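You operate a simulated robot arm through the tools that you are given. There is no shell and no other tool. Be economical: measure what you need, move in short steps, check, and stop when the job is done.

The job below is to be done with a simulated two-armed robot. You get a single attempt, and the scene is never put back.

Task
Put the punch labelled "5" from the steel top of the long rack on the lip before slide six. Open the top blue drawer, put the disc on the steel top of the long rack away in the inside of the top blue drawer, then shut the drawer. Screw the cap back on the jar on the top of the blue bench. Put one of the batteries from the top of the blue bench on the silver plate there. Put the shoe marked "L-5363" from the top of the blue bench on the teal tray there and the shoe that says "L-5424" on top of the sack there. The order is free. Set down upright: punch.

Only the result counts: the job must be done as asked and must still hold three seconds after the hand-in. Knocking over, shifting, dropping, spilling or breaking anything else fails it. Lids that push on must go on centred and level and be pressed home; caps that screw on are set level and turned clockwise until they are tight.

Robot
Two 7-joint arms with two-finger grippers on one trunk, on a base that drives. Base frame: it is fixed to the floor where the robot stands at the start and does not move with it; the origin is under the middle of the robot, x ahead of it, y to its left, z up. Units: mm, rad, N and s.
The left shoulder is at the start at [50, 216, 1246], the right one opposite. With the tool pointing down near the work surface each hand reaches from about 100 to 780 mm from the robot's upright axis, wherever it stands, measured 20 degrees to its own side. Places, roughly: battery [2750, -1000, 750]; disc [750, 0, 1250]; inside of the top blue drawer [2900, -3200, 600]; jar [2750, -1000, 750]; lip before slide six (33x23 cm) [-780, -940, 900]; plate [3000, -1750, 750]; punch [750, -250, 1250]; sack [3000, -750, 750]; shoe [3000, -1250, 750]; top blue drawer [2700, -3200, 600]; tray (20x27x3 cm) [2700, -1300, 800]. Payload 3.18 kg a hand.
The TCP of each hand is the grasp point between the finger pads, 30 mm short of the fingertips. In the tool frame z runs along the fingers and y along their closing line. Largest opening 144 mm; the body of the gripper starts 103 mm behind the TCP.
Orientation is that of the tool frame in the base frame, as [roll, pitch, yaw] about the fixed x, y, z axes, in that order (R = Rz(yaw) Ry(pitch) Rx(roll)). With the fingers straight down and closing along the base's y, the tool's x points along the base's -x, its y along +y and its z along -z.

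Tools
- The arms move only by the tool move_arm. It takes "left_series", "right_series" or both (then of equal length, played together; a hand with none holds still); each is a list of rows, each a list of 3 entries, a list of its own where there are three numbers: the shift along the tool's x, y, z in units of 40 mm (1.0 is 40 mm), then the turn, a rotation vector about the tool's x, y, z in units of 5 degrees (1.0 is 5 degrees), then the gripper command, from -1 (shut) to 1 (fully open), values between in proportion. In form: [[[dx, dy, dz], [wx, wy, wz], hand], ...]. A call has 1 to 20 rows; each row shifts and turns the commanded pose from where the row before left it, along the tool's axes as they then stand. A call with a number of a shift or a turn outside -1 to 1 is refused whole. Each row takes 0.2 s and may step no farther than 50 mm and 0.15 rad from the row before; otherwise, or with a gripper value out of range, the whole call is refused. A pose out of reach is approached as far as the arm can. The call stops where the force on the tool passes 40 N (or 10 N more than at its start, if that is more) or the arm is blocked; 0.2 s more then pass. The fingers move at their own pace and stop on an object; they squeeze with about 22 N. The grip force told is the motor's: it shows also when the fingers shut on nothing. Time passes only in rows, and 0.2 s behind the last, so rows that do not move let the fingers close. It gives the time, the measured TCP pose, the force on the tool (base axes), the opening and the grip force at its end, in the units of the frame above (readings bear some noise), with the torque about the TCP (base axes, N m) and any sound that the robot's microphone picked up.
- Cameras (640 x 400 px; columns grow to the right, rows downward): "scene" is now at [131.6, -20.7, 1469]; the picture's right is [-0.22, -0.97, 0.00], its down [-0.21, 0.05, -0.98] and it looks along [0.95, -0.22, -0.21] (base axes); focal length 264 px, centre (320, 200). "left" rides on the left gripper at [76, -16, -143] in its tool frame; the picture's right is [0.21, 0.98, 0.00], its down [-0.84, 0.18, -0.51] and it looks along [-0.50, 0.11, 0.86] (tool axes); focal length 218 px, centre (320, 200). "right" rides on the right gripper at [76, 16, -143] in its tool frame; the picture's right is [-0.21, 0.98, 0.00], its down [-0.84, -0.18, -0.51] and it looks along [-0.50, -0.11, 0.86] (tool axes); focal length 218 px, centre (320, 200). There is no depth. A picture from a camera that has moved, and an enlarged one, comes with that camera's place and axes in the base frame and with its lens.
- get_image(camera): a new picture of that camera. It takes no simulated time.
- lift_body(by): slides the trunk up (or, below 0, down) by that many mm; the arms and the scene camera ride with it, the base frame stays. It gives what a move gives, with no picture.
- roll_base(legs): drives the robot by 1 to 6 legs, each [ahead, left, turn to the left] in mm, mm and rad, along the robot's own axes; the way and the turn of a leg run together, so that a leg with both is an arc; at most 1500 mm and 3.142 rad a leg. The arms and the cameras ride along, it lands a little off, and it stops where it bumps. It gives what a move gives.
- aim_head(pan, tilt): turns the head with the scene camera to pan (to the left, within 1.396 rad either way) and tilt (down, from -0.506 to 1.204), counted from straight ahead of the robot. It gives what a move gives.
- enlarge(camera, box): a new picture of the part [left, top, right, bottom] of that camera's present view, enlarged. It takes no simulated time.
- job_done(): hands the job in; it is judged then, once.

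Go step by step. Nothing tells you exact positions but the pictures and the camera data: compare them with the known pose of the tool, close in by small moves and look again before you grip or let go. The budget is 196 turns and 172 pictures, counting those below and the enlarged ones. Unless the task says otherwise, let go and move clear before handing in.

The tools are called as name(argument=value, ...) on one line, values as JSON. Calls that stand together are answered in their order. move_arm: Moves the arms, as the interface text tells. Its arguments: {"type":"object","properties":{"left_series":{"type":"array","items":{"type":"array"}},"right_series":{"type":"array","items":{"type":"array"}}},"required":[]} The other tools are called the same way: lift_body (by) slides the trunk up or down; roll_base (legs) drives the base; aim_head (pan, tilt) turns the head that bears the scene camera; get_image (camera) takes a picture; enlarge (camera, box) takes an enlarged picture of a part of a camera's view; job_done () hands the job in.

At the start:

```text
time: 0.0
left_eef_pos: [339.8, 36.5, 1367.3]
left_orientation: [-3.14, 0.002, -3.141]
left_contact_force: [-1.1, 0.0, -0.9]
left_wrist_torque: [0.02, -0.04, 0.01]
left_opening: 143.8
left_finger_force: 0.0
right_eef_pos: [402.4, -288.0, 1417.2]
right_orientation: [3.14, -0.001, -3.14]
right_contact_force: [0.5, 0.3, -0.1]
right_wrist_torque: [-0.01, 0.01, 0.0]
right_opening: 144.2
right_finger_force: 0.0
trunk travel left (down, up): [-325.0, 44.0]
robot x, y, heading: [-0.4, -1.1, -0.001]
head pan, tilt: [-0.225, 0.213]
```

scene: 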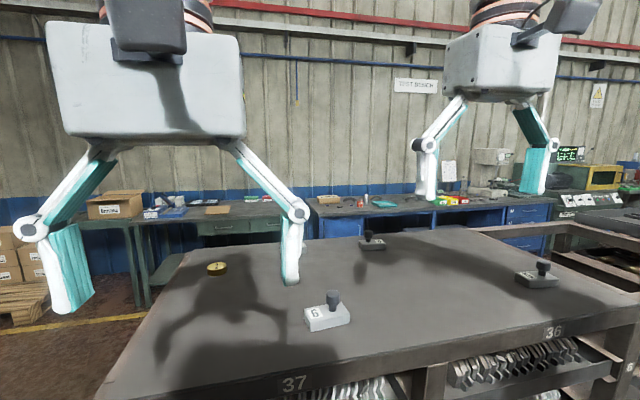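
right: 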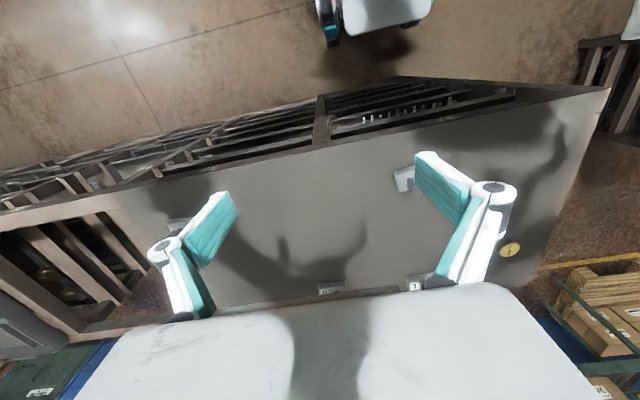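
left: 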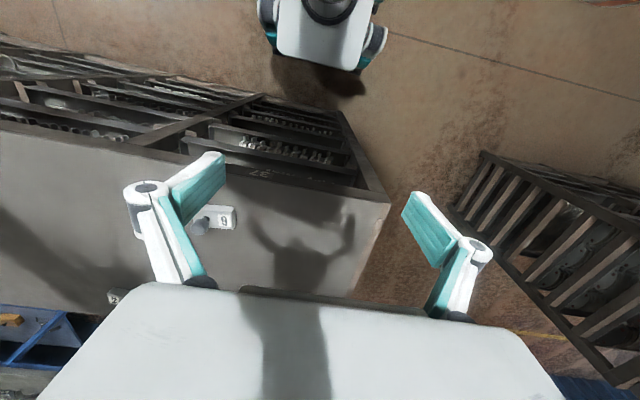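

I see three punches and a disc on the rack's steel top; I'll read the labels first.

enlarge(camera="scene", box=[290, 220, 450, 340])

enlarge(camera="scene", box=[480, 220, 640, 320])

```text
3.33 times, centred on (370, 280) of scene
camera zoom: at [131.6, -20.7, 1469.0], right [-0.22, -0.97, 0.0], down [-0.21, 0.05, -0.98], along [0.95, -0.22, -0.21], focal length 881 px, centre (153, -67)
```

zoom: 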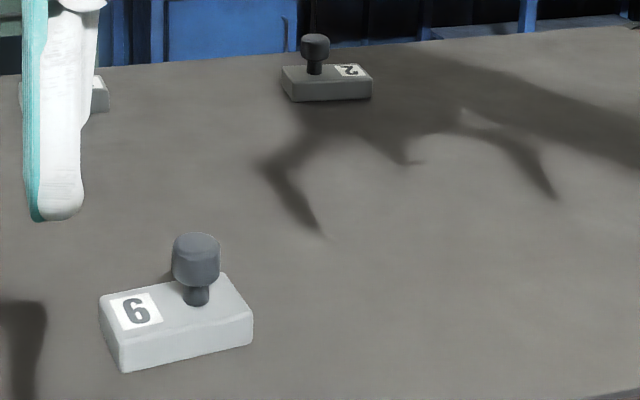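

```text
4.00 times, centred on (560, 270) of scene
camera zoom: at [131.6, -20.7, 1469.0], right [-0.22, -0.97, 0.0], down [-0.21, 0.05, -0.98], along [0.95, -0.22, -0.21], focal length 1058 px, centre (-640, -80)
```

zoom: 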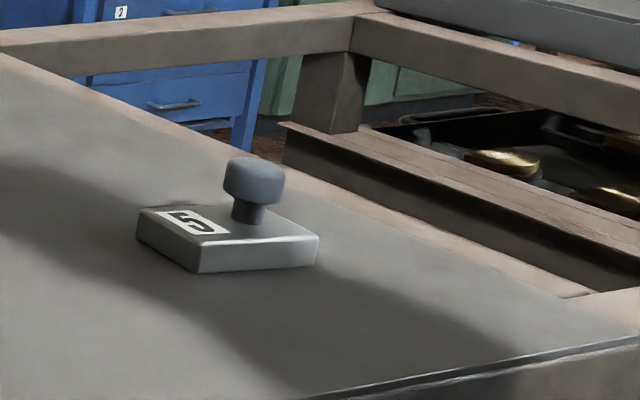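

The "5" appears to be the right-hand punch at about (560,-650,1155). I'll look around to learn the lip, the aisles and the bench, and check the hidden punch.

enlarge(camera="right", box=[300, 140, 460, 300])

aim_head(pan=-1.39, tilt=0.35)

get_image(camera="scene")

aim_head(pan=1.3, tilt=0.35)

get_image(camera="scene")

```text
2.50 times, centred on (380, 220) of right
camera zoom: at [326.0, -271.7, 1560.2], right [0.21, 0.98, 0.0], down [0.84, -0.18, 0.51], along [0.5, -0.11, -0.86], focal length 546 px, centre (170, 150)
```

zoom: 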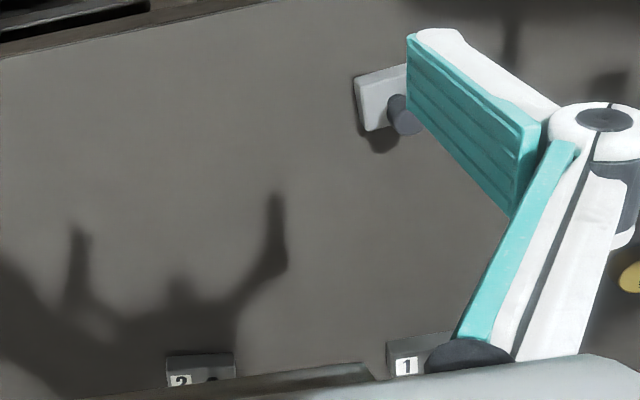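

```text
time: 1.4
left_eef_pos: [339.9, 35.5, 1365.8]
left_orientation: [-3.14, 0.002, -3.14]
left_contact_force: [-0.5, -0.2, 0.0]
left_wrist_torque: [0.01, 0.01, 0.01]
left_opening: 143.8
left_finger_force: 0.2
right_eef_pos: [402.7, -288.8, 1417.8]
right_orientation: [3.139, 0.002, -3.141]
right_contact_force: [-0.5, -0.4, -0.2]
right_wrist_torque: [-0.01, 0.0, -0.01]
right_opening: 143.8
right_finger_force: 0.1
trunk travel left (down, up): [-325.0, 44.0]
robot x, y, heading: [-0.3, -1.8, -0.003]
head pan, tilt: [-1.389, 0.351]
```

```text
165 pictures are left
camera scene: at [57.6, -91.5, 1456.1], right [-0.98, -0.18, 0.0], down [-0.06, 0.34, -0.94], along [0.17, -0.92, -0.34], focal length 264 px, centre (320, 200)
```

scene: 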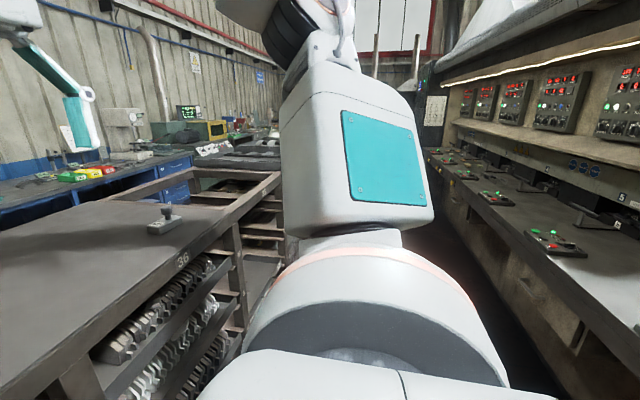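

```text
time: 3.8
left_eef_pos: [340.7, 36.0, 1365.7]
left_orientation: [-3.14, 0.0, -3.139]
left_contact_force: [-0.6, 0.5, -0.2]
left_wrist_torque: [-0.01, -0.03, -0.01]
left_opening: 143.7
left_finger_force: 0.1
right_eef_pos: [401.4, -287.7, 1416.9]
right_orientation: [3.139, 0.001, -3.141]
right_contact_force: [0.0, -0.2, -0.3]
right_wrist_torque: [-0.01, 0.0, 0.02]
right_opening: 144.1
right_finger_force: 0.0
trunk travel left (down, up): [-325.0, 44.0]
robot x, y, heading: [0.4, -2.3, -0.001]
head pan, tilt: [1.3, 0.351]
```

```text
164 pictures are left
camera scene: at [65.6, 89.8, 1456.1], right [0.96, -0.27, 0.0], down [-0.09, -0.33, -0.94], along [0.25, 0.9, -0.34], focal length 264 px, centre (320, 200)
```

scene: 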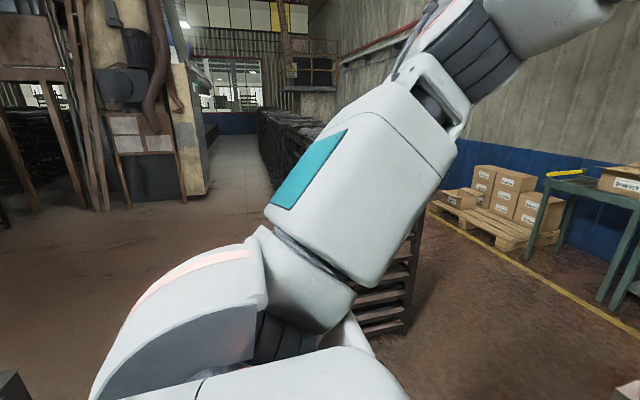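

Punch "5" confirmed as the right one (others: 6, 2, 1). I'll shift the robot right to bring it into the right hand's reach.

roll_base(legs=[[0, -430, 0]])

aim_head(pan=-0.3, tilt=0.6)

get_image(camera="scene")

get_image(camera="right")

```text
time: 8.1
left_eef_pos: [341.5, -398.2, 1366.8]
left_orientation: [-3.14, 0.0, -3.138]
left_contact_force: [-0.4, 0.4, -0.4]
left_wrist_torque: [0.01, 0.01, -0.04]
left_opening: 143.8
left_finger_force: 0.0
right_eef_pos: [403.4, -723.7, 1416.2]
right_orientation: [-3.141, 0.0, -3.139]
right_contact_force: [-0.6, -0.3, -0.4]
right_wrist_torque: [-0.01, -0.01, 0.01]
right_opening: 144.2
right_finger_force: 0.1
trunk travel left (down, up): [-325.0, 44.0]
robot x, y, heading: [0.4, -440.8, 0.003]
head pan, tilt: [1.3, 0.351]
```

```text
time: 9.8
left_eef_pos: [341.9, -397.9, 1365.7]
left_orientation: [-3.139, 0.0, -3.139]
left_contact_force: [0.3, 0.0, 0.2]
left_wrist_torque: [0.02, 0.02, -0.03]
left_opening: 143.9
left_finger_force: 0.0
right_eef_pos: [404.4, -722.4, 1417.0]
right_orientation: [3.14, -0.001, -3.141]
right_contact_force: [0.5, 0.5, 0.6]
right_wrist_torque: [0.01, 0.02, 0.01]
right_opening: 144.1
right_finger_force: 0.1
trunk travel left (down, up): [-325.0, 44.0]
robot x, y, heading: [2.3, -436.5, 0.007]
head pan, tilt: [-0.3, 0.6]
```

```text
163 pictures are left
camera scene: at [125.7, -460.9, 1433.4], right [-0.29, -0.96, 0.0], down [-0.54, 0.17, -0.83], along [0.79, -0.24, -0.56], focal length 264 px, centre (320, 200)
```

scene: 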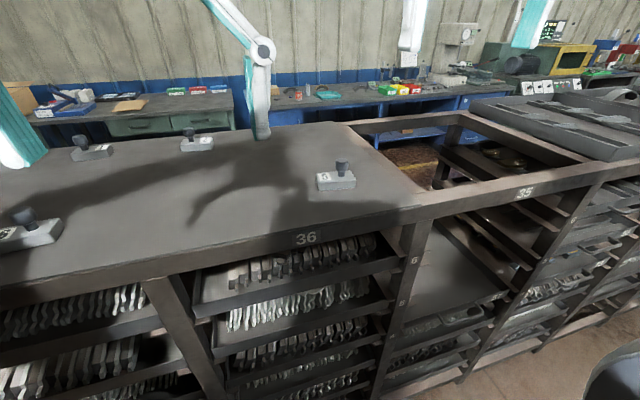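

```text
162 pictures are left
camera right: at [327.2, -706.0, 1560.2], right [0.21, 0.98, 0.0], down [0.84, -0.18, 0.51], along [0.5, -0.1, -0.86], focal length 218 px, centre (320, 200)
```

right: 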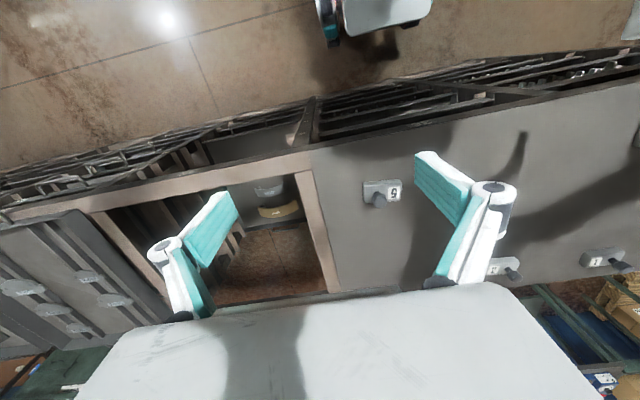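

move_arm(right_series=[[[-0.8, 0.46, 0.5], [0, 0, 0], 1], [[-0.8, 0.46, 0.5], [0, 0, 0], 1], [[-0.8, 0.46, 0.5], [0, 0, 0], 1], [[-0.8, 0.46, 0.5], [0, 0, 0], 1], [[-0.8, 0.46, 0.5], [0, 0, 0], 1]])

get_image(camera="right")

enlarge(camera="scene", box=[250, 80, 450, 230])

```text
time: 11.0
left_eef_pos: [340.5, -397.1, 1365.2]
left_orientation: [-3.14, -0.001, -3.138]
left_contact_force: [-0.8, 0.0, 0.4]
left_wrist_torque: [-0.03, -0.01, -0.01]
left_opening: 143.9
left_finger_force: 0.2
right_eef_pos: [527.5, -671.5, 1316.5]
right_orientation: [3.139, -0.002, -3.141]
right_contact_force: [-0.7, 0.3, 0.5]
right_wrist_torque: [-0.03, 0.01, 0.02]
right_opening: 144.0
right_finger_force: 0.1
right hand out of reach, approached as far as the arm can: row 4, 5
trunk travel left (down, up): [-325.0, 44.0]
robot x, y, heading: [-2.3, -431.2, -0.004]
head pan, tilt: [-0.3, 0.6]
```

```text
161 pictures are left
camera right: at [451.1, -655.9, 1459.2], right [0.21, 0.98, 0.0], down [0.84, -0.18, 0.51], along [0.5, -0.1, -0.86], focal length 218 px, centre (320, 200)
```

right: 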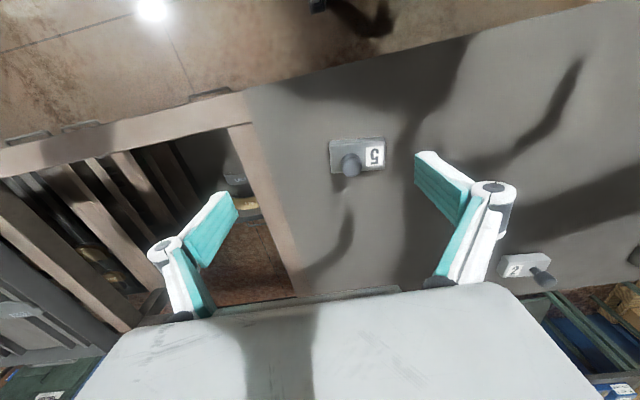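

```text
2.67 times, centred on (350, 155) of scene
camera zoom: at [125.5, -460.3, 1433.4], right [-0.29, -0.96, 0.0], down [-0.54, 0.17, -0.83], along [0.79, -0.24, -0.56], focal length 705 px, centre (240, 320)
```

zoom: 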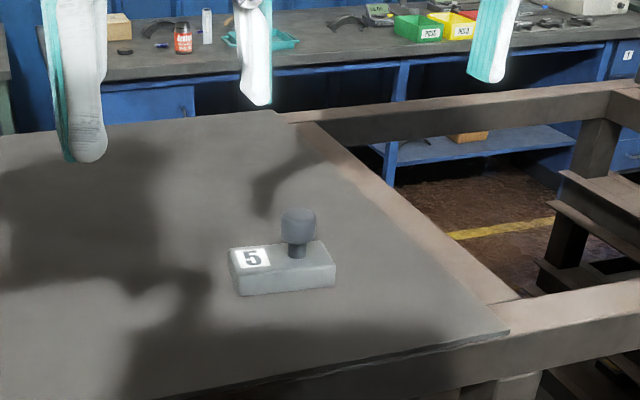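

Punch 5's knob is near (554,-636,1205), just beyond reach; the base front seems ~150 mm from the rack, so I'll roll 80 mm ahead.

roll_base(legs=[[80, 0, 0]])

get_image(camera="right")

```text
time: 12.1
left_eef_pos: [422.4, -398.7, 1365.9]
left_orientation: [-3.139, -0.001, -3.14]
left_contact_force: [0.6, 0.1, -0.7]
left_wrist_torque: [0.0, 0.03, 0.0]
left_opening: 144.3
left_finger_force: 0.1
right_eef_pos: [608.8, -672.8, 1317.0]
right_orientation: [3.139, -0.003, 3.142]
right_contact_force: [0.5, -0.3, -1.0]
right_wrist_torque: [0.01, 0.06, -0.02]
right_opening: 144.1
right_finger_force: 0.0
trunk travel left (down, up): [-325.0, 44.0]
robot x, y, heading: [81.3, -437.0, 0.0]
head pan, tilt: [-0.3, 0.6]
```

```text
159 pictures are left
camera right: at [531.9, -657.1, 1458.9], right [0.21, 0.98, 0.0], down [0.84, -0.18, 0.51], along [0.5, -0.1, -0.86], focal length 218 px, centre (320, 200)
```

right: 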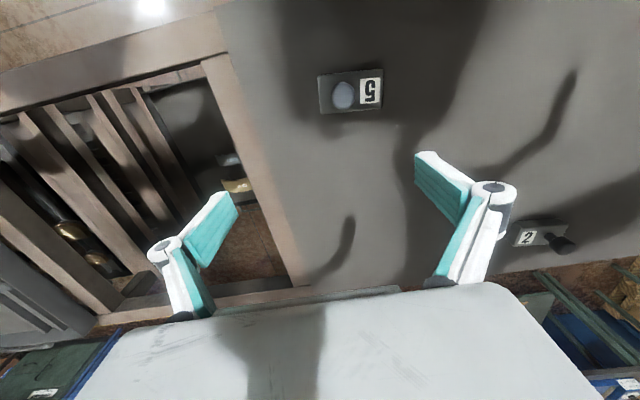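

move_arm(right_series=[[[0.65, 0.45, 0.6], [0, 0, 0], 1], [[0.65, 0.45, 0.6], [0, 0, 0], 1], [[0, 0, 0], [0, 0, 0], 1]])

get_image(camera="right")

get_image(camera="scene")

```text
time: 12.9
left_eef_pos: [421.5, -399.1, 1366.4]
left_orientation: [-3.141, -0.001, -3.14]
left_contact_force: [-0.2, -0.4, 0.4]
left_wrist_torque: [0.03, -0.01, -0.01]
left_opening: 144.1
left_finger_force: 0.1
right_eef_pos: [564.0, -649.2, 1296.3]
right_orientation: [-3.14, -0.002, -3.138]
right_contact_force: [1.2, 0.8, 1.0]
right_wrist_torque: [0.03, 0.03, -0.01]
right_opening: 144.2
right_finger_force: 0.0
right hand out of reach, approached as far as the arm can: row 2
trunk travel left (down, up): [-325.0, 44.0]
robot x, y, heading: [79.7, -435.2, 0.001]
head pan, tilt: [-0.3, 0.6]
```

```text
158 pictures are left
camera right: at [487.5, -632.8, 1439.8], right [0.21, 0.98, 0.0], down [0.84, -0.18, 0.51], along [0.49, -0.11, -0.86], focal length 218 px, centre (320, 200)
```

right: 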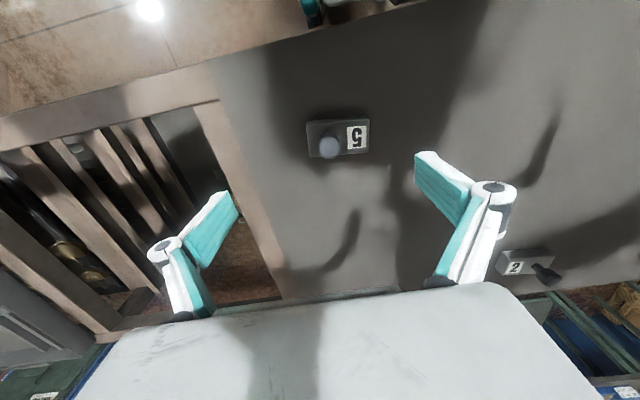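

```text
157 pictures are left
camera scene: at [206.4, -461.3, 1433.3], right [-0.29, -0.96, 0.0], down [-0.54, 0.17, -0.82], along [0.79, -0.24, -0.57], focal length 264 px, centre (320, 200)
```

scene: 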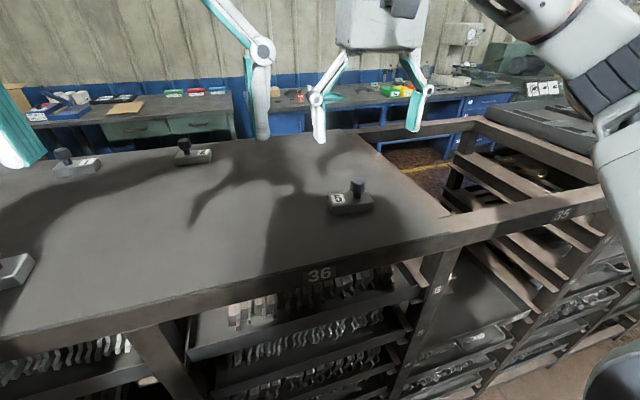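

lift_body(by=40)

move_arm(right_series=[[[0.1, 0.15, 0.6], [0, 0, 0], 1], [[0.0, 0.1, 0.6], [0, 0, 0], 1], [[0, 0, 0], [0, 0, 0], 1]])

get_image(camera="right")

```text
time: 13.7
left_eef_pos: [421.7, -397.7, 1406.1]
left_orientation: [-3.138, 0.001, -3.14]
left_contact_force: [-0.8, 0.2, 0.1]
left_wrist_torque: [0.01, 0.01, -0.01]
left_opening: 143.8
left_finger_force: 0.0
right_eef_pos: [561.1, -647.6, 1336.3]
right_orientation: [3.141, -0.001, -3.14]
right_contact_force: [0.3, 0.9, -0.7]
right_wrist_torque: [0.0, 0.03, 0.02]
right_opening: 144.2
right_finger_force: 0.1
trunk travel left (down, up): [-365.0, 4.0]
robot x, y, heading: [79.8, -438.0, 0.001]
head pan, tilt: [-0.3, 0.6]
```

```text
time: 14.5
left_eef_pos: [422.1, -398.8, 1406.1]
left_orientation: [-3.139, 0.001, -3.14]
left_contact_force: [-0.7, 0.3, -0.6]
left_wrist_torque: [-0.01, 0.0, -0.02]
left_opening: 143.9
left_finger_force: 0.0
right_eef_pos: [562.5, -648.5, 1336.9]
right_orientation: [-3.141, -0.001, -3.14]
right_contact_force: [0.9, -0.4, 0.2]
right_wrist_torque: [-0.02, -0.02, 0.03]
right_opening: 144.1
right_finger_force: 0.0
right hand out of reach, approached as far as the arm can: row 1, 2
trunk travel left (down, up): [-365.0, 4.0]
robot x, y, heading: [81.3, -435.9, -0.005]
head pan, tilt: [-0.3, 0.6]
```

```text
156 pictures are left
camera right: at [486.6, -631.7, 1480.1], right [0.21, 0.98, 0.0], down [0.84, -0.18, 0.51], along [0.5, -0.11, -0.86], focal length 218 px, centre (320, 200)
```

right: 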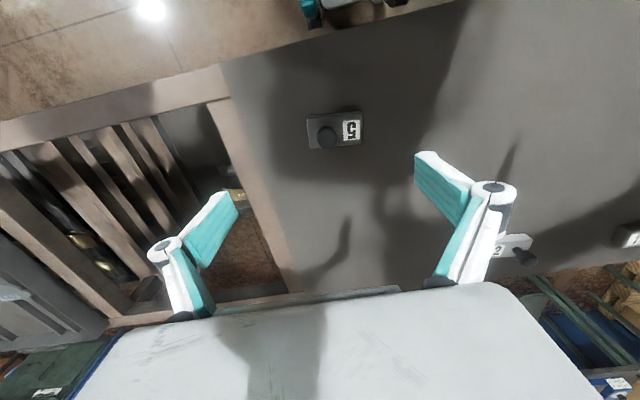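

move_arm(right_series=[[[0.5, 0, 0], [0, 0, 0], 1], [[0.5, 0, 0], [0, 0, 0], 1], [[0, 0, 0.5], [0, 0, 0], 1], [[0, 0, 0.5], [0, 0, 0], 1]])

get_image(camera="scene")

```text
time: 15.5
left_eef_pos: [421.4, -397.2, 1406.3]
left_orientation: [-3.14, 0.001, -3.138]
left_contact_force: [-0.1, -0.3, -0.5]
left_wrist_torque: [0.0, -0.02, -0.01]
left_opening: 144.1
left_finger_force: 0.0
right_eef_pos: [553.3, -674.3, 1329.2]
right_orientation: [-3.139, -0.001, -3.139]
right_contact_force: [-0.4, 0.2, 0.3]
right_wrist_torque: [0.04, 0.0, -0.03]
right_opening: 144.0
right_finger_force: 0.0
right hand out of reach, approached as far as the arm can: row 1, 2, 3, 4
trunk travel left (down, up): [-365.0, 4.0]
robot x, y, heading: [77.5, -437.1, -0.005]
head pan, tilt: [-0.3, 0.6]
```

```text
155 pictures are left
camera scene: at [205.7, -461.4, 1472.7], right [-0.29, -0.96, 0.0], down [-0.54, 0.17, -0.83], along [0.79, -0.24, -0.56], focal length 264 px, centre (320, 200)
```

scene: 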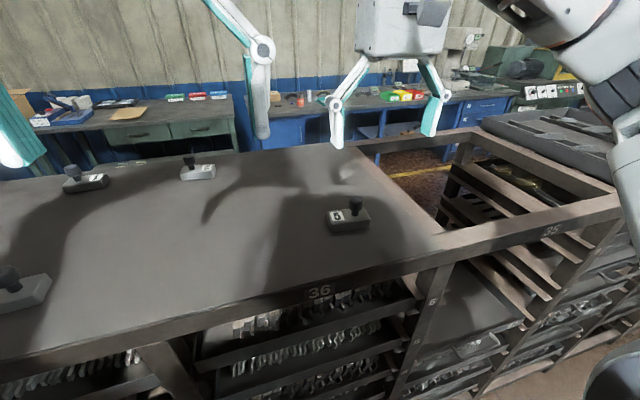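

move_arm(right_series=[[[0, 0, -0.8], [0, 0, 0], 1], [[0.5, -0.5, -0.6], [0, 0, 0], 1], [[0.6, -0.5, 0], [0, 0, 0], 1], [[0.6, 0, 0], [0, 0, 0], 1], [[0, 0, 0], [0, 0, 0], 1]])

move_arm(right_series=[[[0, 0, 0.8], [0, 0, 0], 1], [[0, 0, 0.8], [0, 0, 0], 1], [[0, 0, 0.8], [0, 0, 0], 1], [[0, 0, 0], [0, 0, 0], 1]])

```text
time: 16.7
left_eef_pos: [422.2, -398.3, 1406.3]
left_orientation: [-3.138, -0.003, -3.14]
left_contact_force: [0.3, -0.9, 0.5]
left_wrist_torque: [0.03, 0.0, 0.02]
left_opening: 143.9
left_finger_force: 0.0
right_eef_pos: [486.2, -715.3, 1385.6]
right_orientation: [-3.141, -0.001, -3.139]
right_contact_force: [0.0, 1.4, 0.1]
right_wrist_torque: [0.01, 0.0, 0.0]
right_opening: 144.1
right_finger_force: 0.1
trunk travel left (down, up): [-365.0, 4.0]
robot x, y, heading: [80.2, -433.9, 0.0]
head pan, tilt: [-0.3, 0.6]
```

```text
time: 17.7
left_eef_pos: [421.9, -398.1, 1406.0]
left_orientation: [-3.138, 0.001, -3.141]
left_contact_force: [-0.3, -0.2, 0.5]
left_wrist_torque: [-0.03, 0.01, -0.03]
left_opening: 143.9
left_finger_force: 0.1
right_eef_pos: [500.9, -735.3, 1311.0]
right_orientation: [-3.14, -0.001, -3.139]
right_contact_force: [0.6, -0.4, 0.2]
right_wrist_torque: [-0.01, 0.02, 0.0]
right_opening: 144.2
right_finger_force: 0.1
right hand out of reach, approached as far as the arm can: row 1, 2, 3
trunk travel left (down, up): [-365.0, 4.0]
robot x, y, heading: [81.0, -435.7, -0.001]
head pan, tilt: [-0.3, 0.6]
```

The arm seems folded against a limit this high; I'll lower the trunk in stages while raising both hands, to get a better arm posture.

move_arm(right_series=[[[0, 0, -0.9], [0, 0, 0], 1], [[0, 0, -0.9], [0, 0, 0], 1], [[0, 0, -0.9], [0, 0, 0], 1], [[0, 0, 0], [0, 0, 0], 1]], left_series=[[[0, 0, -0.9], [0, 0, 0], 1], [[0, 0, -0.9], [0, 0, 0], 1], [[0, 0, -0.9], [0, 0, 0], 1], [[0, 0, 0], [0, 0, 0], 1]])

lift_body(by=-130)

move_arm(right_series=[[[0, 0, -0.9], [0, 0, 0], 1], [[0, 0, -0.9], [0, 0, 0], 1], [[0, 0, -0.9], [0, 0, 0], 1], [[0, 0, 0], [0, 0, 0], 1]], left_series=[[[0, 0, -0.9], [0, 0, 0], 1], [[0, 0, -0.9], [0, 0, 0], 1], [[0, 0, -0.9], [0, 0, 0], 1], [[0, 0, 0], [0, 0, 0], 1]])

lift_body(by=-130)

```text
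time: 18.7
left_eef_pos: [424.9, -398.2, 1514.5]
left_orientation: [-3.139, -0.003, -3.14]
left_contact_force: [1.0, 0.3, -0.4]
left_wrist_torque: [0.02, 0.04, 0.03]
left_opening: 143.8
left_finger_force: 0.1
right_eef_pos: [501.8, -737.1, 1420.2]
right_orientation: [3.141, -0.002, -3.14]
right_contact_force: [0.3, -0.2, 0.0]
right_wrist_torque: [0.02, 0.07, 0.03]
right_opening: 143.9
right_finger_force: 0.0
trunk travel left (down, up): [-365.0, 4.0]
robot x, y, heading: [81.1, -434.5, -0.003]
head pan, tilt: [-0.3, 0.6]
```

```text
time: 20.3
left_eef_pos: [420.4, -398.5, 1383.7]
left_orientation: [-3.139, 0.0, 3.141]
left_contact_force: [-0.1, 0.2, -0.3]
left_wrist_torque: [0.01, -0.04, 0.01]
left_opening: 143.9
left_finger_force: 0.0
right_eef_pos: [499.5, -736.6, 1292.3]
right_orientation: [-3.141, 0.002, 3.141]
right_contact_force: [0.1, -0.5, -0.3]
right_wrist_torque: [-0.01, 0.01, 0.02]
right_opening: 144.0
right_finger_force: 0.1
trunk travel left (down, up): [-235.0, 134.0]
robot x, y, heading: [81.8, -434.5, 0.001]
head pan, tilt: [-0.3, 0.6]
```

```text
time: 21.3
left_eef_pos: [393.0, -402.2, 1405.3]
left_orientation: [-3.139, -0.002, -3.139]
left_contact_force: [-0.7, 0.1, 0.2]
left_wrist_torque: [0.01, 0.06, 0.03]
left_opening: 144.2
left_finger_force: 0.1
left hand out of reach, approached as far as the arm can: row 1, 2, 3
right_eef_pos: [497.1, -739.4, 1382.3]
right_orientation: [3.139, 0.002, -3.139]
right_contact_force: [-0.6, 0.2, 0.4]
right_wrist_torque: [-0.01, 0.0, -0.01]
right_opening: 143.9
right_finger_force: 0.1
right hand out of reach, approached as far as the arm can: row 3
trunk travel left (down, up): [-235.0, 134.0]
robot x, y, heading: [81.4, -434.5, 0.005]
head pan, tilt: [-0.3, 0.6]
```

```text
time: 22.9
left_eef_pos: [457.8, -402.1, 1238.4]
left_orientation: [-3.135, -0.162, -3.14]
left_contact_force: [-0.7, 0.5, 0.1]
left_wrist_torque: [0.04, -0.08, -0.01]
left_opening: 144.0
left_finger_force: 0.0
right_eef_pos: [492.6, -739.1, 1254.0]
right_orientation: [-3.14, 0.004, -3.14]
right_contact_force: [-1.1, 0.5, 0.3]
right_wrist_torque: [0.0, -0.04, -0.02]
right_opening: 144.0
right_finger_force: 0.1
trunk travel left (down, up): [-105.0, 264.0]
robot x, y, heading: [81.5, -439.7, -0.002]
head pan, tilt: [-0.3, 0.6]
```

move_arm(right_series=[[[0, 0, -0.9], [0, 0, 0], 1], [[-0.5, 0.8, 0], [0, 0, 0], 1], [[-0.5, 0.8, 0], [0, 0, 0], 1], [[-0.5, 0.9, 0], [0, 0, 0], 1], [[0, 0, 0], [0, 0, 0], 1]])

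get_image(camera="right")

get_image(camera="scene")

```text
time: 24.1
left_eef_pos: [461.3, -401.8, 1236.7]
left_orientation: [-3.135, -0.164, -3.141]
left_contact_force: [-0.3, 0.4, 0.3]
left_wrist_torque: [0.0, -0.03, 0.01]
left_opening: 143.9
left_finger_force: 0.1
right_eef_pos: [536.7, -664.1, 1233.0]
right_orientation: [3.139, 0.001, -3.141]
right_contact_force: [-0.1, 0.3, 0.7]
right_wrist_torque: [0.01, -0.01, 0.02]
right_opening: 144.0
right_finger_force: 0.1
right hand out of reach, approached as far as the arm can: row 1, 2, 3, 4
trunk travel left (down, up): [-105.0, 264.0]
robot x, y, heading: [80.7, -434.6, -0.007]
head pan, tilt: [-0.3, 0.6]
```

```text
154 pictures are left
camera right: at [460.3, -648.1, 1375.4], right [0.21, 0.98, 0.0], down [0.84, -0.18, 0.51], along [0.5, -0.1, -0.86], focal length 218 px, centre (320, 200)
```

right: 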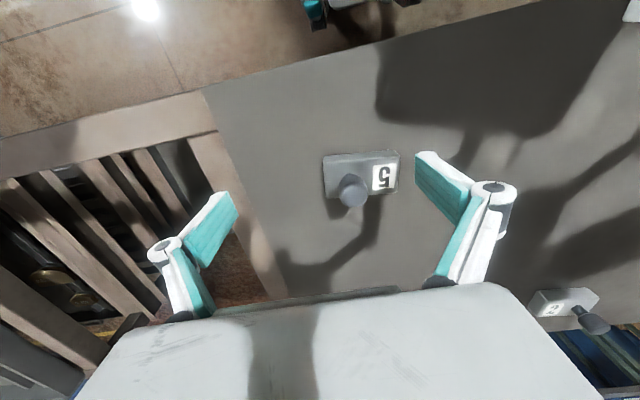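

```text
153 pictures are left
camera scene: at [357.9, -461.0, 1195.0], right [-0.3, -0.96, 0.0], down [-0.54, 0.17, -0.83], along [0.79, -0.24, -0.56], focal length 264 px, centre (320, 200)
```

scene: 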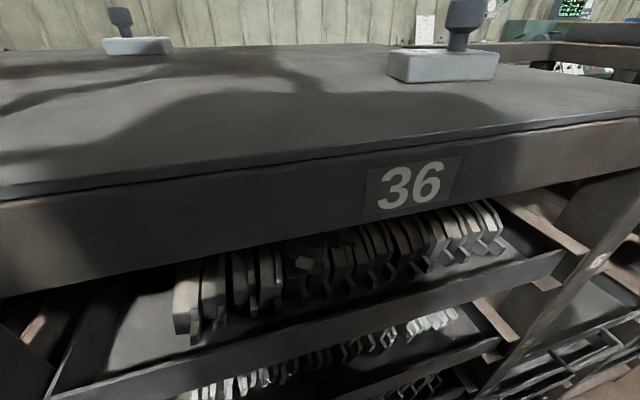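

Knob measured at (558,-638), z 1185–1209, body top at 1175. I'll move onto it and stop just above the body.

move_arm(right_series=[[[-0.25, 0.3, 0], [0, 0, 0], 1], [[-0.27, 0.35, 0], [0, 0, 0], 1], [[0, 0, 0], [0, 0, 0], 1]])

```text
time: 24.9
left_eef_pos: [462.0, -402.3, 1235.0]
left_orientation: [-3.137, -0.167, -3.141]
left_contact_force: [-0.3, 0.1, 0.1]
left_wrist_torque: [-0.03, -0.02, 0.01]
left_opening: 144.3
left_finger_force: 0.1
right_eef_pos: [545.7, -655.1, 1219.8]
right_orientation: [3.138, 0.001, 3.142]
right_contact_force: [-0.8, -0.4, 0.8]
right_wrist_torque: [0.01, -0.03, -0.01]
right_opening: 144.0
right_finger_force: 0.1
right hand out of reach, approached as far as the arm can: row 1, 2
trunk travel left (down, up): [-105.0, 264.0]
robot x, y, heading: [78.9, -436.3, -0.001]
head pan, tilt: [-0.3, 0.6]
```

lift_body(by=80)

move_arm(right_series=[[[-0.3, 0.42, 0.2], [0, 0, 0], 1], [[0, 0, 0.2], [0, 0, 0], 1], [[0, 0, 0], [0, 0, 0], 1]])

```text
time: 26.0
left_eef_pos: [442.2, -402.5, 1329.5]
left_orientation: [-3.131, -0.117, -3.137]
left_contact_force: [0.8, 0.2, 0.1]
left_wrist_torque: [0.01, 0.04, -0.03]
left_opening: 143.9
left_finger_force: 0.0
right_eef_pos: [435.8, -655.7, 1379.8]
right_orientation: [3.139, 0.256, -3.141]
right_contact_force: [0.1, -0.2, 0.0]
right_wrist_torque: [0.05, 0.04, 0.0]
right_opening: 143.8
right_finger_force: 0.1
trunk travel left (down, up): [-185.0, 184.0]
robot x, y, heading: [83.0, -433.8, -0.0]
head pan, tilt: [-0.3, 0.6]
```

```text
time: 26.8
left_eef_pos: [440.3, -401.9, 1330.2]
left_orientation: [-3.13, -0.116, -3.136]
left_contact_force: [-0.2, 0.0, -1.1]
left_wrist_torque: [0.04, -0.03, -0.01]
left_opening: 143.9
left_finger_force: 0.0
right_eef_pos: [433.1, -655.7, 1372.3]
right_orientation: [3.137, 0.259, -3.141]
right_contact_force: [-0.7, -0.9, 1.3]
right_wrist_torque: [-0.01, -0.01, 0.01]
right_opening: 144.0
right_finger_force: 0.1
right hand out of reach, approached as far as the arm can: row 1
trunk travel left (down, up): [-185.0, 184.0]
robot x, y, heading: [81.9, -435.3, 0.004]
head pan, tilt: [-0.3, 0.6]
```

get_image(camera="scene")

get_image(camera="right")

```text
152 pictures are left
camera scene: at [273.8, -460.8, 1288.5], right [-0.29, -0.96, 0.0], down [-0.54, 0.17, -0.83], along [0.79, -0.24, -0.56], focal length 264 px, centre (320, 200)
```

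scene: 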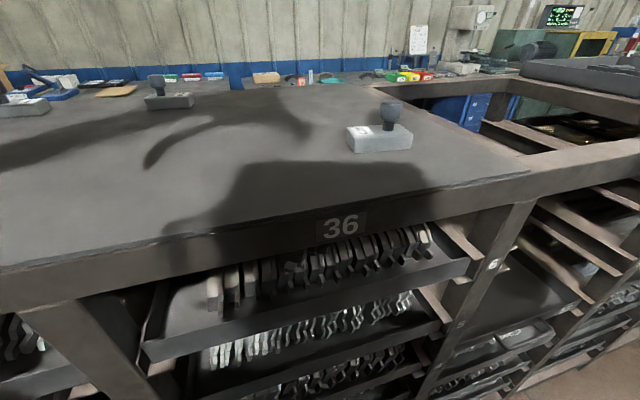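

```text
151 pictures are left
camera right: at [323.6, -639.8, 1491.3], right [0.2, 0.98, 0.06], down [0.68, -0.18, 0.71], along [0.7, -0.1, -0.71], focal length 218 px, centre (320, 200)
```

right: 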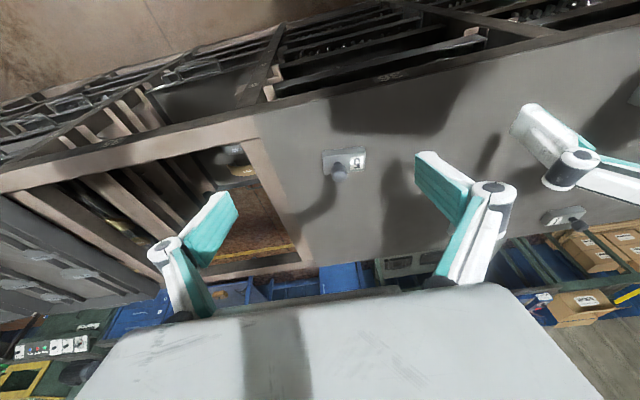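

The trunk leans forward as it lowers. I'll straighten both hands, then approach the knob from this trunk height.

move_arm(right_series=[[[0, 0, 0], [0, 1, 0], 1], [[0, 0, 0], [0, 1, 0], 1], [[0, 0, 0], [0, 0.97, 0], 1], [[0, 0, 0], [0, 0, 0], 1]], left_series=[[[0, 0, 0], [0, -0.7, 0], 1], [[0, 0, 0], [0, -0.65, 0], 1], [[0, 0, 0], [0, 0, 0], 1], [[0, 0, 0], [0, 0, 0], 1]])

move_arm(right_series=[[[-0.8, 0.15, 0.4], [0, 0, 0], 1], [[-0.8, 0.15, 0.4], [0, 0, 0], 1], [[-0.8, 0.15, 0.4], [0, 0, 0], 1], [[0, 0, 0], [0, 0, 0], 1]])

```text
time: 27.8
left_eef_pos: [441.4, -401.0, 1330.4]
left_orientation: [-3.129, 0.004, -3.136]
left_contact_force: [0.1, -0.1, 0.5]
left_wrist_torque: [-0.02, 0.02, 0.0]
left_opening: 143.8
left_finger_force: 0.0
right_eef_pos: [425.6, -669.1, 1342.8]
right_orientation: [3.136, 0.001, -3.14]
right_contact_force: [0.3, -0.6, -0.2]
right_wrist_torque: [-0.01, -0.02, 0.01]
right_opening: 144.1
right_finger_force: 0.1
right hand out of reach, approached as far as the arm can: row 1, 2, 3
trunk travel left (down, up): [-185.0, 184.0]
robot x, y, heading: [83.2, -434.7, -0.002]
head pan, tilt: [-0.3, 0.6]
```

```text
time: 28.8
left_eef_pos: [439.7, -401.4, 1329.8]
left_orientation: [-3.132, 0.003, -3.137]
left_contact_force: [0.1, 0.0, -0.7]
left_wrist_torque: [0.0, -0.05, -0.03]
left_opening: 143.9
left_finger_force: 0.0
right_eef_pos: [517.8, -656.4, 1290.3]
right_orientation: [3.136, 0.002, -3.141]
right_contact_force: [0.1, -0.3, 0.0]
right_wrist_torque: [-0.03, -0.03, 0.02]
right_opening: 144.1
right_finger_force: 0.0
right hand out of reach, approached as far as the arm can: row 2, 3
trunk travel left (down, up): [-185.0, 184.0]
robot x, y, heading: [79.3, -433.7, 0.0]
head pan, tilt: [-0.3, 0.6]
```

move_arm(right_series=[[[-0.5, 0.25, 0.6], [0, 0, 0], 1], [[-0.45, 0.2, 0.6], [0, 0, 0], 1], [[0, 0, 0], [0, 0, 0], 1]])

get_image(camera="right")

```text
time: 29.6
left_eef_pos: [439.8, -401.7, 1330.1]
left_orientation: [-3.132, 0.004, -3.136]
left_contact_force: [-0.4, 0.6, 0.6]
left_wrist_torque: [-0.01, -0.03, 0.03]
left_opening: 144.1
left_finger_force: 0.1
right_eef_pos: [552.4, -642.4, 1238.6]
right_orientation: [3.136, 0.003, -3.14]
right_contact_force: [-0.2, -0.2, 0.2]
right_wrist_torque: [0.02, 0.01, 0.02]
right_opening: 143.8
right_finger_force: 0.0
right hand out of reach, approached as far as the arm can: row 2
trunk travel left (down, up): [-185.0, 184.0]
robot x, y, heading: [80.3, -439.1, -0.0]
head pan, tilt: [-0.3, 0.6]
```

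```text
150 pictures are left
camera right: at [475.4, -627.0, 1382.3], right [0.21, 0.98, 0.01], down [0.84, -0.18, 0.51], along [0.5, -0.1, -0.86], focal length 218 px, centre (320, 200)
```

right: 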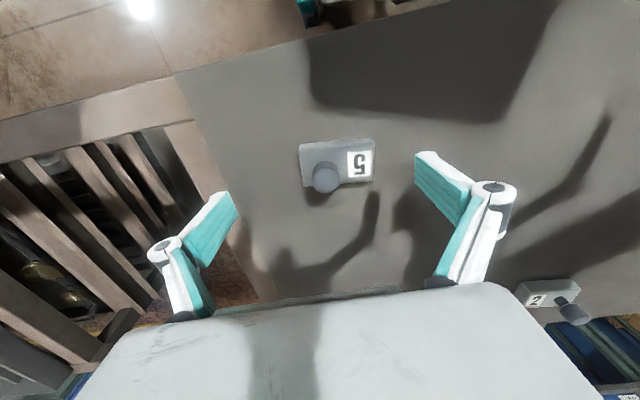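

move_arm(right_series=[[[-0.17, 0.1, 0.3], [0, 0, 0], 1], [[0, 0, 0.4], [0, 0, 0], 1], [[0, 0, 0], [0, 0, 0], 1]])

get_image(camera="scene")

get_image(camera="right")

```text
time: 30.4
left_eef_pos: [441.2, -400.0, 1329.9]
left_orientation: [-3.131, 0.003, -3.135]
left_contact_force: [-0.7, -0.1, 1.0]
left_wrist_torque: [-0.03, 0.03, 0.0]
left_opening: 144.1
left_finger_force: 0.1
right_eef_pos: [566.6, -645.9, 1215.9]
right_orientation: [3.141, -0.001, -3.136]
right_contact_force: [0.9, -0.1, -0.5]
right_wrist_torque: [0.0, 0.01, 0.0]
right_opening: 144.1
right_finger_force: 0.2
right hand out of reach, approached as far as the arm can: row 1, 2
trunk travel left (down, up): [-185.0, 184.0]
robot x, y, heading: [76.5, -436.1, 0.001]
head pan, tilt: [-0.3, 0.6]
```

```text
149 pictures are left
camera scene: at [274.1, -460.8, 1288.5], right [-0.29, -0.96, 0.0], down [-0.54, 0.17, -0.83], along [0.79, -0.24, -0.56], focal length 264 px, centre (320, 200)
```

scene: 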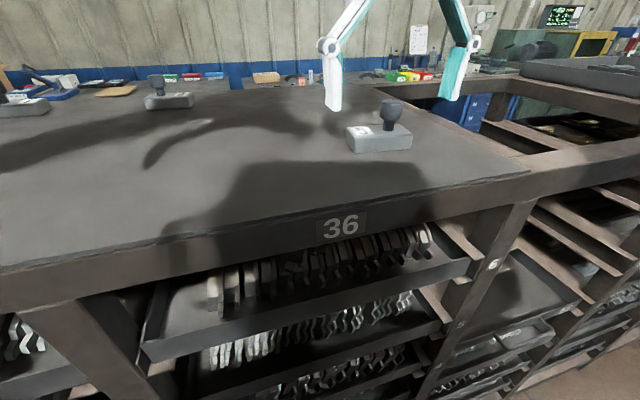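

```text
148 pictures are left
camera right: at [490.0, -629.6, 1359.1], right [0.2, 0.98, 0.0], down [0.84, -0.18, 0.51], along [0.5, -0.1, -0.86], focal length 218 px, centre (320, 200)
```

right: 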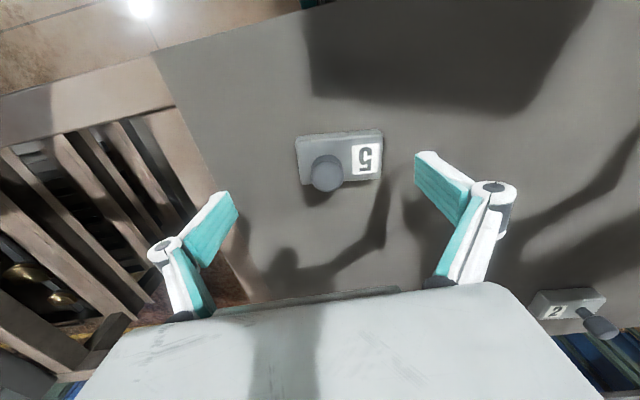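

move_arm(right_series=[[[0, 0, -0.8], [0, 0, 0], 1], [[0, 0, 0], [0, 0, 0], 1]])

roll_base(legs=[[-80, 60, 0]])

move_arm(right_series=[[[-0.6, -0.4, 0], [0, 0, 0], 1], [[-0.6, -0.4, 0], [0, 0, 0], 1], [[-0.6, -0.4, 0], [0, 0, 0], 1], [[0, 0, 0], [0, 0, 0], 1]])

```text
time: 31.0
left_eef_pos: [441.5, -401.1, 1329.3]
left_orientation: [-3.132, 0.0, -3.137]
left_contact_force: [0.8, 0.7, -0.2]
left_wrist_torque: [0.03, 0.06, 0.04]
left_opening: 143.6
left_finger_force: 0.1
right_eef_pos: [565.5, -650.9, 1244.5]
right_orientation: [3.133, -0.001, 3.139]
right_contact_force: [0.2, -0.4, 0.2]
right_wrist_torque: [0.01, 0.0, 0.01]
right_opening: 143.8
right_finger_force: 0.0
right hand out of reach, approached as far as the arm can: row 1
trunk travel left (down, up): [-185.0, 184.0]
robot x, y, heading: [81.9, -433.9, -0.002]
head pan, tilt: [-0.3, 0.6]
```

```text
time: 32.2
left_eef_pos: [360.5, -342.5, 1329.6]
left_orientation: [-3.129, 0.002, -3.135]
left_contact_force: [0.2, 0.4, 0.0]
left_wrist_torque: [-0.04, -0.01, 0.01]
left_opening: 144.2
left_finger_force: 0.2
right_eef_pos: [484.7, -592.7, 1244.6]
right_orientation: [3.134, 0.001, -3.141]
right_contact_force: [-0.9, -0.4, 0.0]
right_wrist_torque: [-0.04, 0.03, 0.0]
right_opening: 144.3
right_finger_force: 0.0
trunk travel left (down, up): [-185.0, 184.0]
robot x, y, heading: [-0.3, -377.0, 0.003]
head pan, tilt: [-0.3, 0.6]
```

```text
time: 33.2
left_eef_pos: [361.4, -341.7, 1330.4]
left_orientation: [-3.132, 0.002, -3.136]
left_contact_force: [0.0, 0.1, 0.0]
left_wrist_torque: [0.04, -0.02, 0.04]
left_opening: 143.9
left_finger_force: 0.1
right_eef_pos: [549.5, -649.4, 1247.3]
right_orientation: [3.135, 0.001, -3.141]
right_contact_force: [-0.4, 0.2, -0.5]
right_wrist_torque: [-0.02, 0.02, -0.02]
right_opening: 144.0
right_finger_force: 0.1
right hand out of reach, approached as far as the arm can: row 2, 3
trunk travel left (down, up): [-185.0, 184.0]
robot x, y, heading: [0.7, -375.2, 0.002]
head pan, tilt: [-0.3, 0.6]
```

move_arm(right_series=[[[0, 0, 0], [0, 0, 1], 1], [[0, 0, 0], [0, 0, 1], 1], [[0, 0, 0], [0, 0, 1], 1], [[0, 0, 0], [0, 0, 1], 1], [[0, 0, 0], [0, 0, 1], 1], [[0, 0, 0], [0, 0, 1], 1], [[0, 0, 0], [0, 0, 0], 1]])

move_arm(right_series=[[[0, 0, 0.7], [0, 0, 0], 1], [[0, 0, 0], [0, 0, 0], 1]])

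```text
time: 34.8
left_eef_pos: [361.4, -342.3, 1328.6]
left_orientation: [-3.131, 0.0, -3.133]
left_contact_force: [0.2, 0.3, -0.2]
left_wrist_torque: [0.02, 0.02, 0.01]
left_opening: 143.9
left_finger_force: 0.0
right_eef_pos: [575.0, -686.2, 1246.6]
right_orientation: [3.131, -0.003, 2.62]
right_contact_force: [0.2, -0.3, 0.4]
right_wrist_torque: [-0.03, 0.0, 0.01]
right_opening: 144.1
right_finger_force: 0.1
right hand out of reach, approached as far as the arm can: row 5, 6
trunk travel left (down, up): [-185.0, 184.0]
robot x, y, heading: [4.1, -379.8, 0.003]
head pan, tilt: [-0.3, 0.6]
```

```text
time: 35.4
left_eef_pos: [360.1, -341.5, 1329.7]
left_orientation: [-3.13, 0.004, -3.134]
left_contact_force: [-0.4, -0.3, -0.5]
left_wrist_torque: [-0.01, -0.04, 0.01]
left_opening: 143.7
left_finger_force: 0.1
right_eef_pos: [583.0, -693.2, 1229.7]
right_orientation: [3.134, -0.005, 2.621]
right_contact_force: [0.4, -0.3, 0.5]
right_wrist_torque: [0.0, -0.04, -0.01]
right_opening: 144.1
right_finger_force: 0.1
right hand out of reach, approached as far as the arm can: row 1
trunk travel left (down, up): [-185.0, 184.0]
robot x, y, heading: [-1.5, -377.9, -0.003]
head pan, tilt: [-0.3, 0.6]
```

Wrist roll seems to be the limiting joint; turning the other way should free it.

move_arm(right_series=[[[0, 0, -0.7], [0, 0, -1], 1], [[0, 0, 0], [0, 0, -1], 1], [[0, 0, 0], [0, 0, -1], 1], [[0, 0, 0], [0, 0, -1], 1], [[0, 0, 0], [0, 0, -1], 1], [[0, 0, 0], [0, 0, -1], 1], [[0, 0, 0], [0, 0, -1], 1], [[0, 0, 0], [0, 0, -1], 1], [[0, 0, 0], [0, 0, -1], 1], [[0, 0, 0], [0, 0, -1], 1], [[0, 0, 0], [0, 0, -1], 1], [[0, 0, 0], [0, 0, -1], 1], [[0, 0, 0], [0, 0, -1], 1], [[0, 0, 0], [0, 0, -1], 1], [[0, 0, 0], [0, 0, 0], 1]])

get_image(camera="scene")

get_image(camera="right")

```text
time: 38.6
left_eef_pos: [361.3, -342.0, 1329.7]
left_orientation: [-3.132, 0.002, -3.135]
left_contact_force: [0.8, 0.4, 0.0]
left_wrist_torque: [0.01, -0.01, 0.02]
left_opening: 144.1
left_finger_force: 0.1
right_eef_pos: [578.7, -698.3, 1250.0]
right_orientation: [3.136, 0.01, -2.443]
right_contact_force: [-0.4, 0.2, -1.0]
right_wrist_torque: [0.0, -0.01, 0.0]
right_opening: 144.1
right_finger_force: 0.0
right hand out of reach, approached as far as the arm can: row 1
trunk travel left (down, up): [-185.0, 184.0]
robot x, y, heading: [1.7, -377.5, 0.002]
head pan, tilt: [-0.3, 0.6]
```

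```text
147 pictures are left
camera scene: at [194.5, -402.0, 1288.4], right [-0.29, -0.96, 0.0], down [-0.54, 0.17, -0.83], along [0.79, -0.24, -0.56], focal length 264 px, centre (320, 200)
```

scene: 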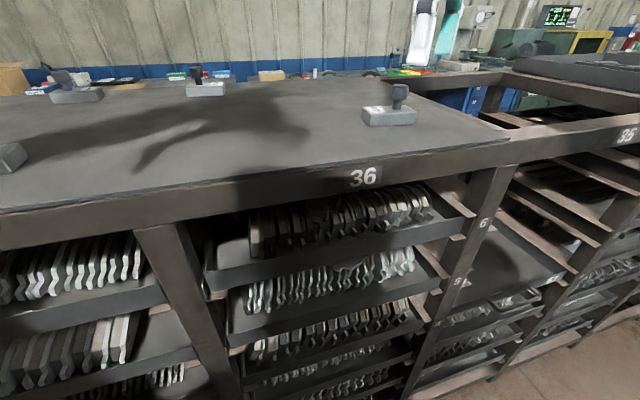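

```text
146 pictures are left
camera right: at [508.8, -735.6, 1392.8], right [-0.47, 0.88, 0.01], down [0.76, 0.4, 0.51], along [0.45, 0.25, -0.86], focal length 218 px, centre (320, 200)
```

right: 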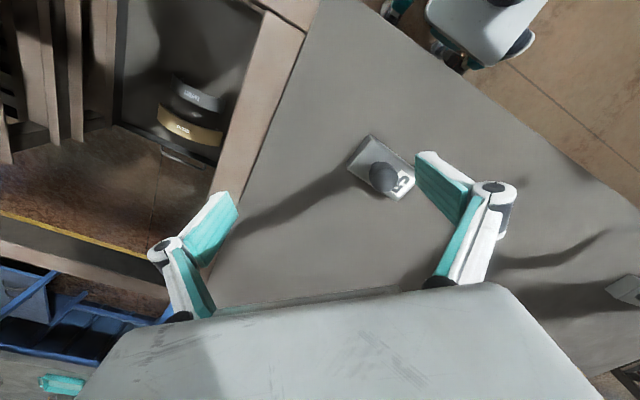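

move_arm(right_series=[[[-0.3, 0.75, 0], [0, 0, 0], 1], [[-0.3, 0.75, 0], [0, 0, 0], 1], [[0, 0, 0.5], [0, 0, 0], 1], [[0, 0, 0], [0, 0, 0], 1]])

get_image(camera="right")

```text
time: 39.6
left_eef_pos: [359.6, -341.4, 1329.8]
left_orientation: [-3.132, 0.003, -3.135]
left_contact_force: [-0.3, 0.1, 0.8]
left_wrist_torque: [-0.02, 0.02, -0.01]
left_opening: 143.9
left_finger_force: 0.0
right_eef_pos: [548.7, -643.0, 1221.5]
right_orientation: [3.136, 0.007, -2.443]
right_contact_force: [-0.1, -0.3, 0.0]
right_wrist_torque: [0.01, 0.03, -0.01]
right_opening: 144.0
right_finger_force: 0.1
right hand out of reach, approached as far as the arm can: row 1, 2
trunk travel left (down, up): [-185.0, 184.0]
robot x, y, heading: [2.0, -374.4, 0.002]
head pan, tilt: [-0.3, 0.6]
```

```text
145 pictures are left
camera right: at [479.1, -680.3, 1364.5], right [-0.47, 0.88, 0.01], down [0.76, 0.4, 0.51], along [0.45, 0.25, -0.86], focal length 218 px, centre (320, 200)
```

right: 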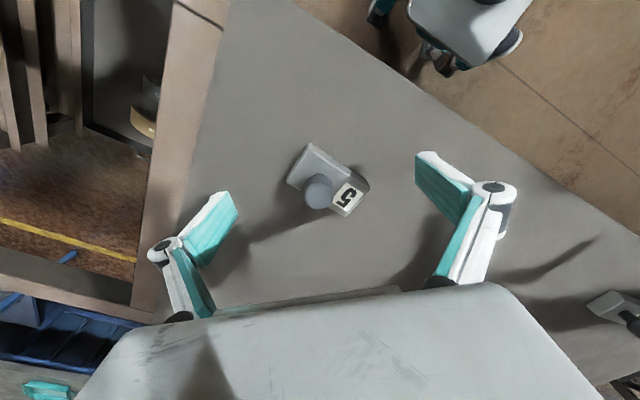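

move_arm(right_series=[[[-0.29, -0.04, 0.15], [0, 0, 0], 1], [[0, 0, 0.18], [0, 0, 0], 1], [[0, 0, 0], [0, 0, 0], 1]])

get_image(camera="right")

enlarge(camera="scene", box=[300, 40, 460, 140])

```text
time: 40.4
left_eef_pos: [361.7, -341.9, 1329.0]
left_orientation: [-3.131, 0.001, -3.133]
left_contact_force: [-0.2, -0.6, -0.3]
left_wrist_torque: [0.01, 0.01, -0.01]
left_opening: 144.0
left_finger_force: 0.1
right_eef_pos: [558.0, -634.8, 1208.7]
right_orientation: [3.137, 0.007, -2.444]
right_contact_force: [-0.6, 0.8, -0.2]
right_wrist_torque: [0.01, 0.0, 0.02]
right_opening: 144.0
right_finger_force: 0.1
trunk travel left (down, up): [-185.0, 184.0]
robot x, y, heading: [-0.6, -376.2, 0.005]
head pan, tilt: [-0.3, 0.6]
```

```text
144 pictures are left
camera right: at [489.7, -673.9, 1352.4], right [-0.47, 0.88, 0.01], down [0.76, 0.4, 0.51], along [0.45, 0.25, -0.86], focal length 218 px, centre (320, 200)
```

right: 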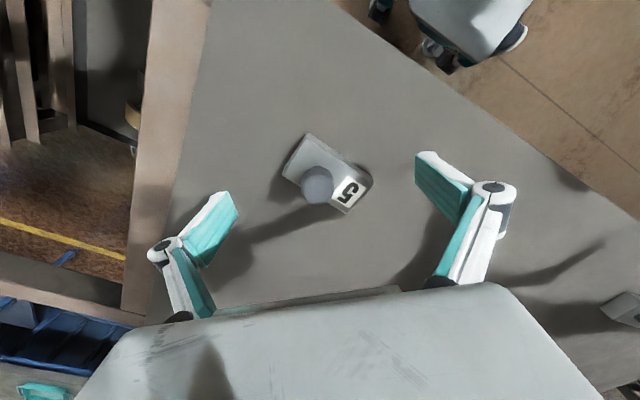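

```text
4.00 times, centred on (380, 90) of scene
camera zoom: at [194.6, -401.7, 1288.4], right [-0.29, -0.96, 0.0], down [-0.54, 0.17, -0.83], along [0.79, -0.24, -0.56], focal length 1058 px, centre (80, 640)
```

zoom: 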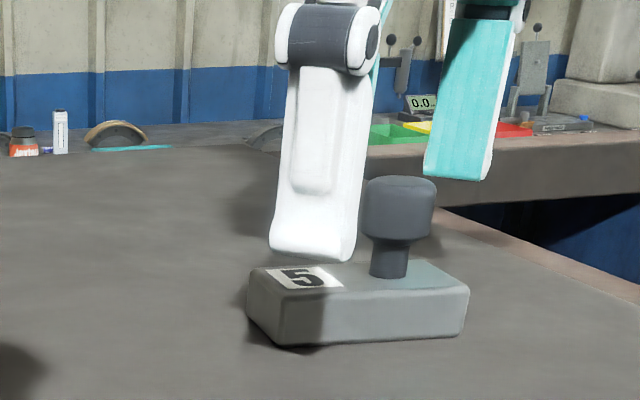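

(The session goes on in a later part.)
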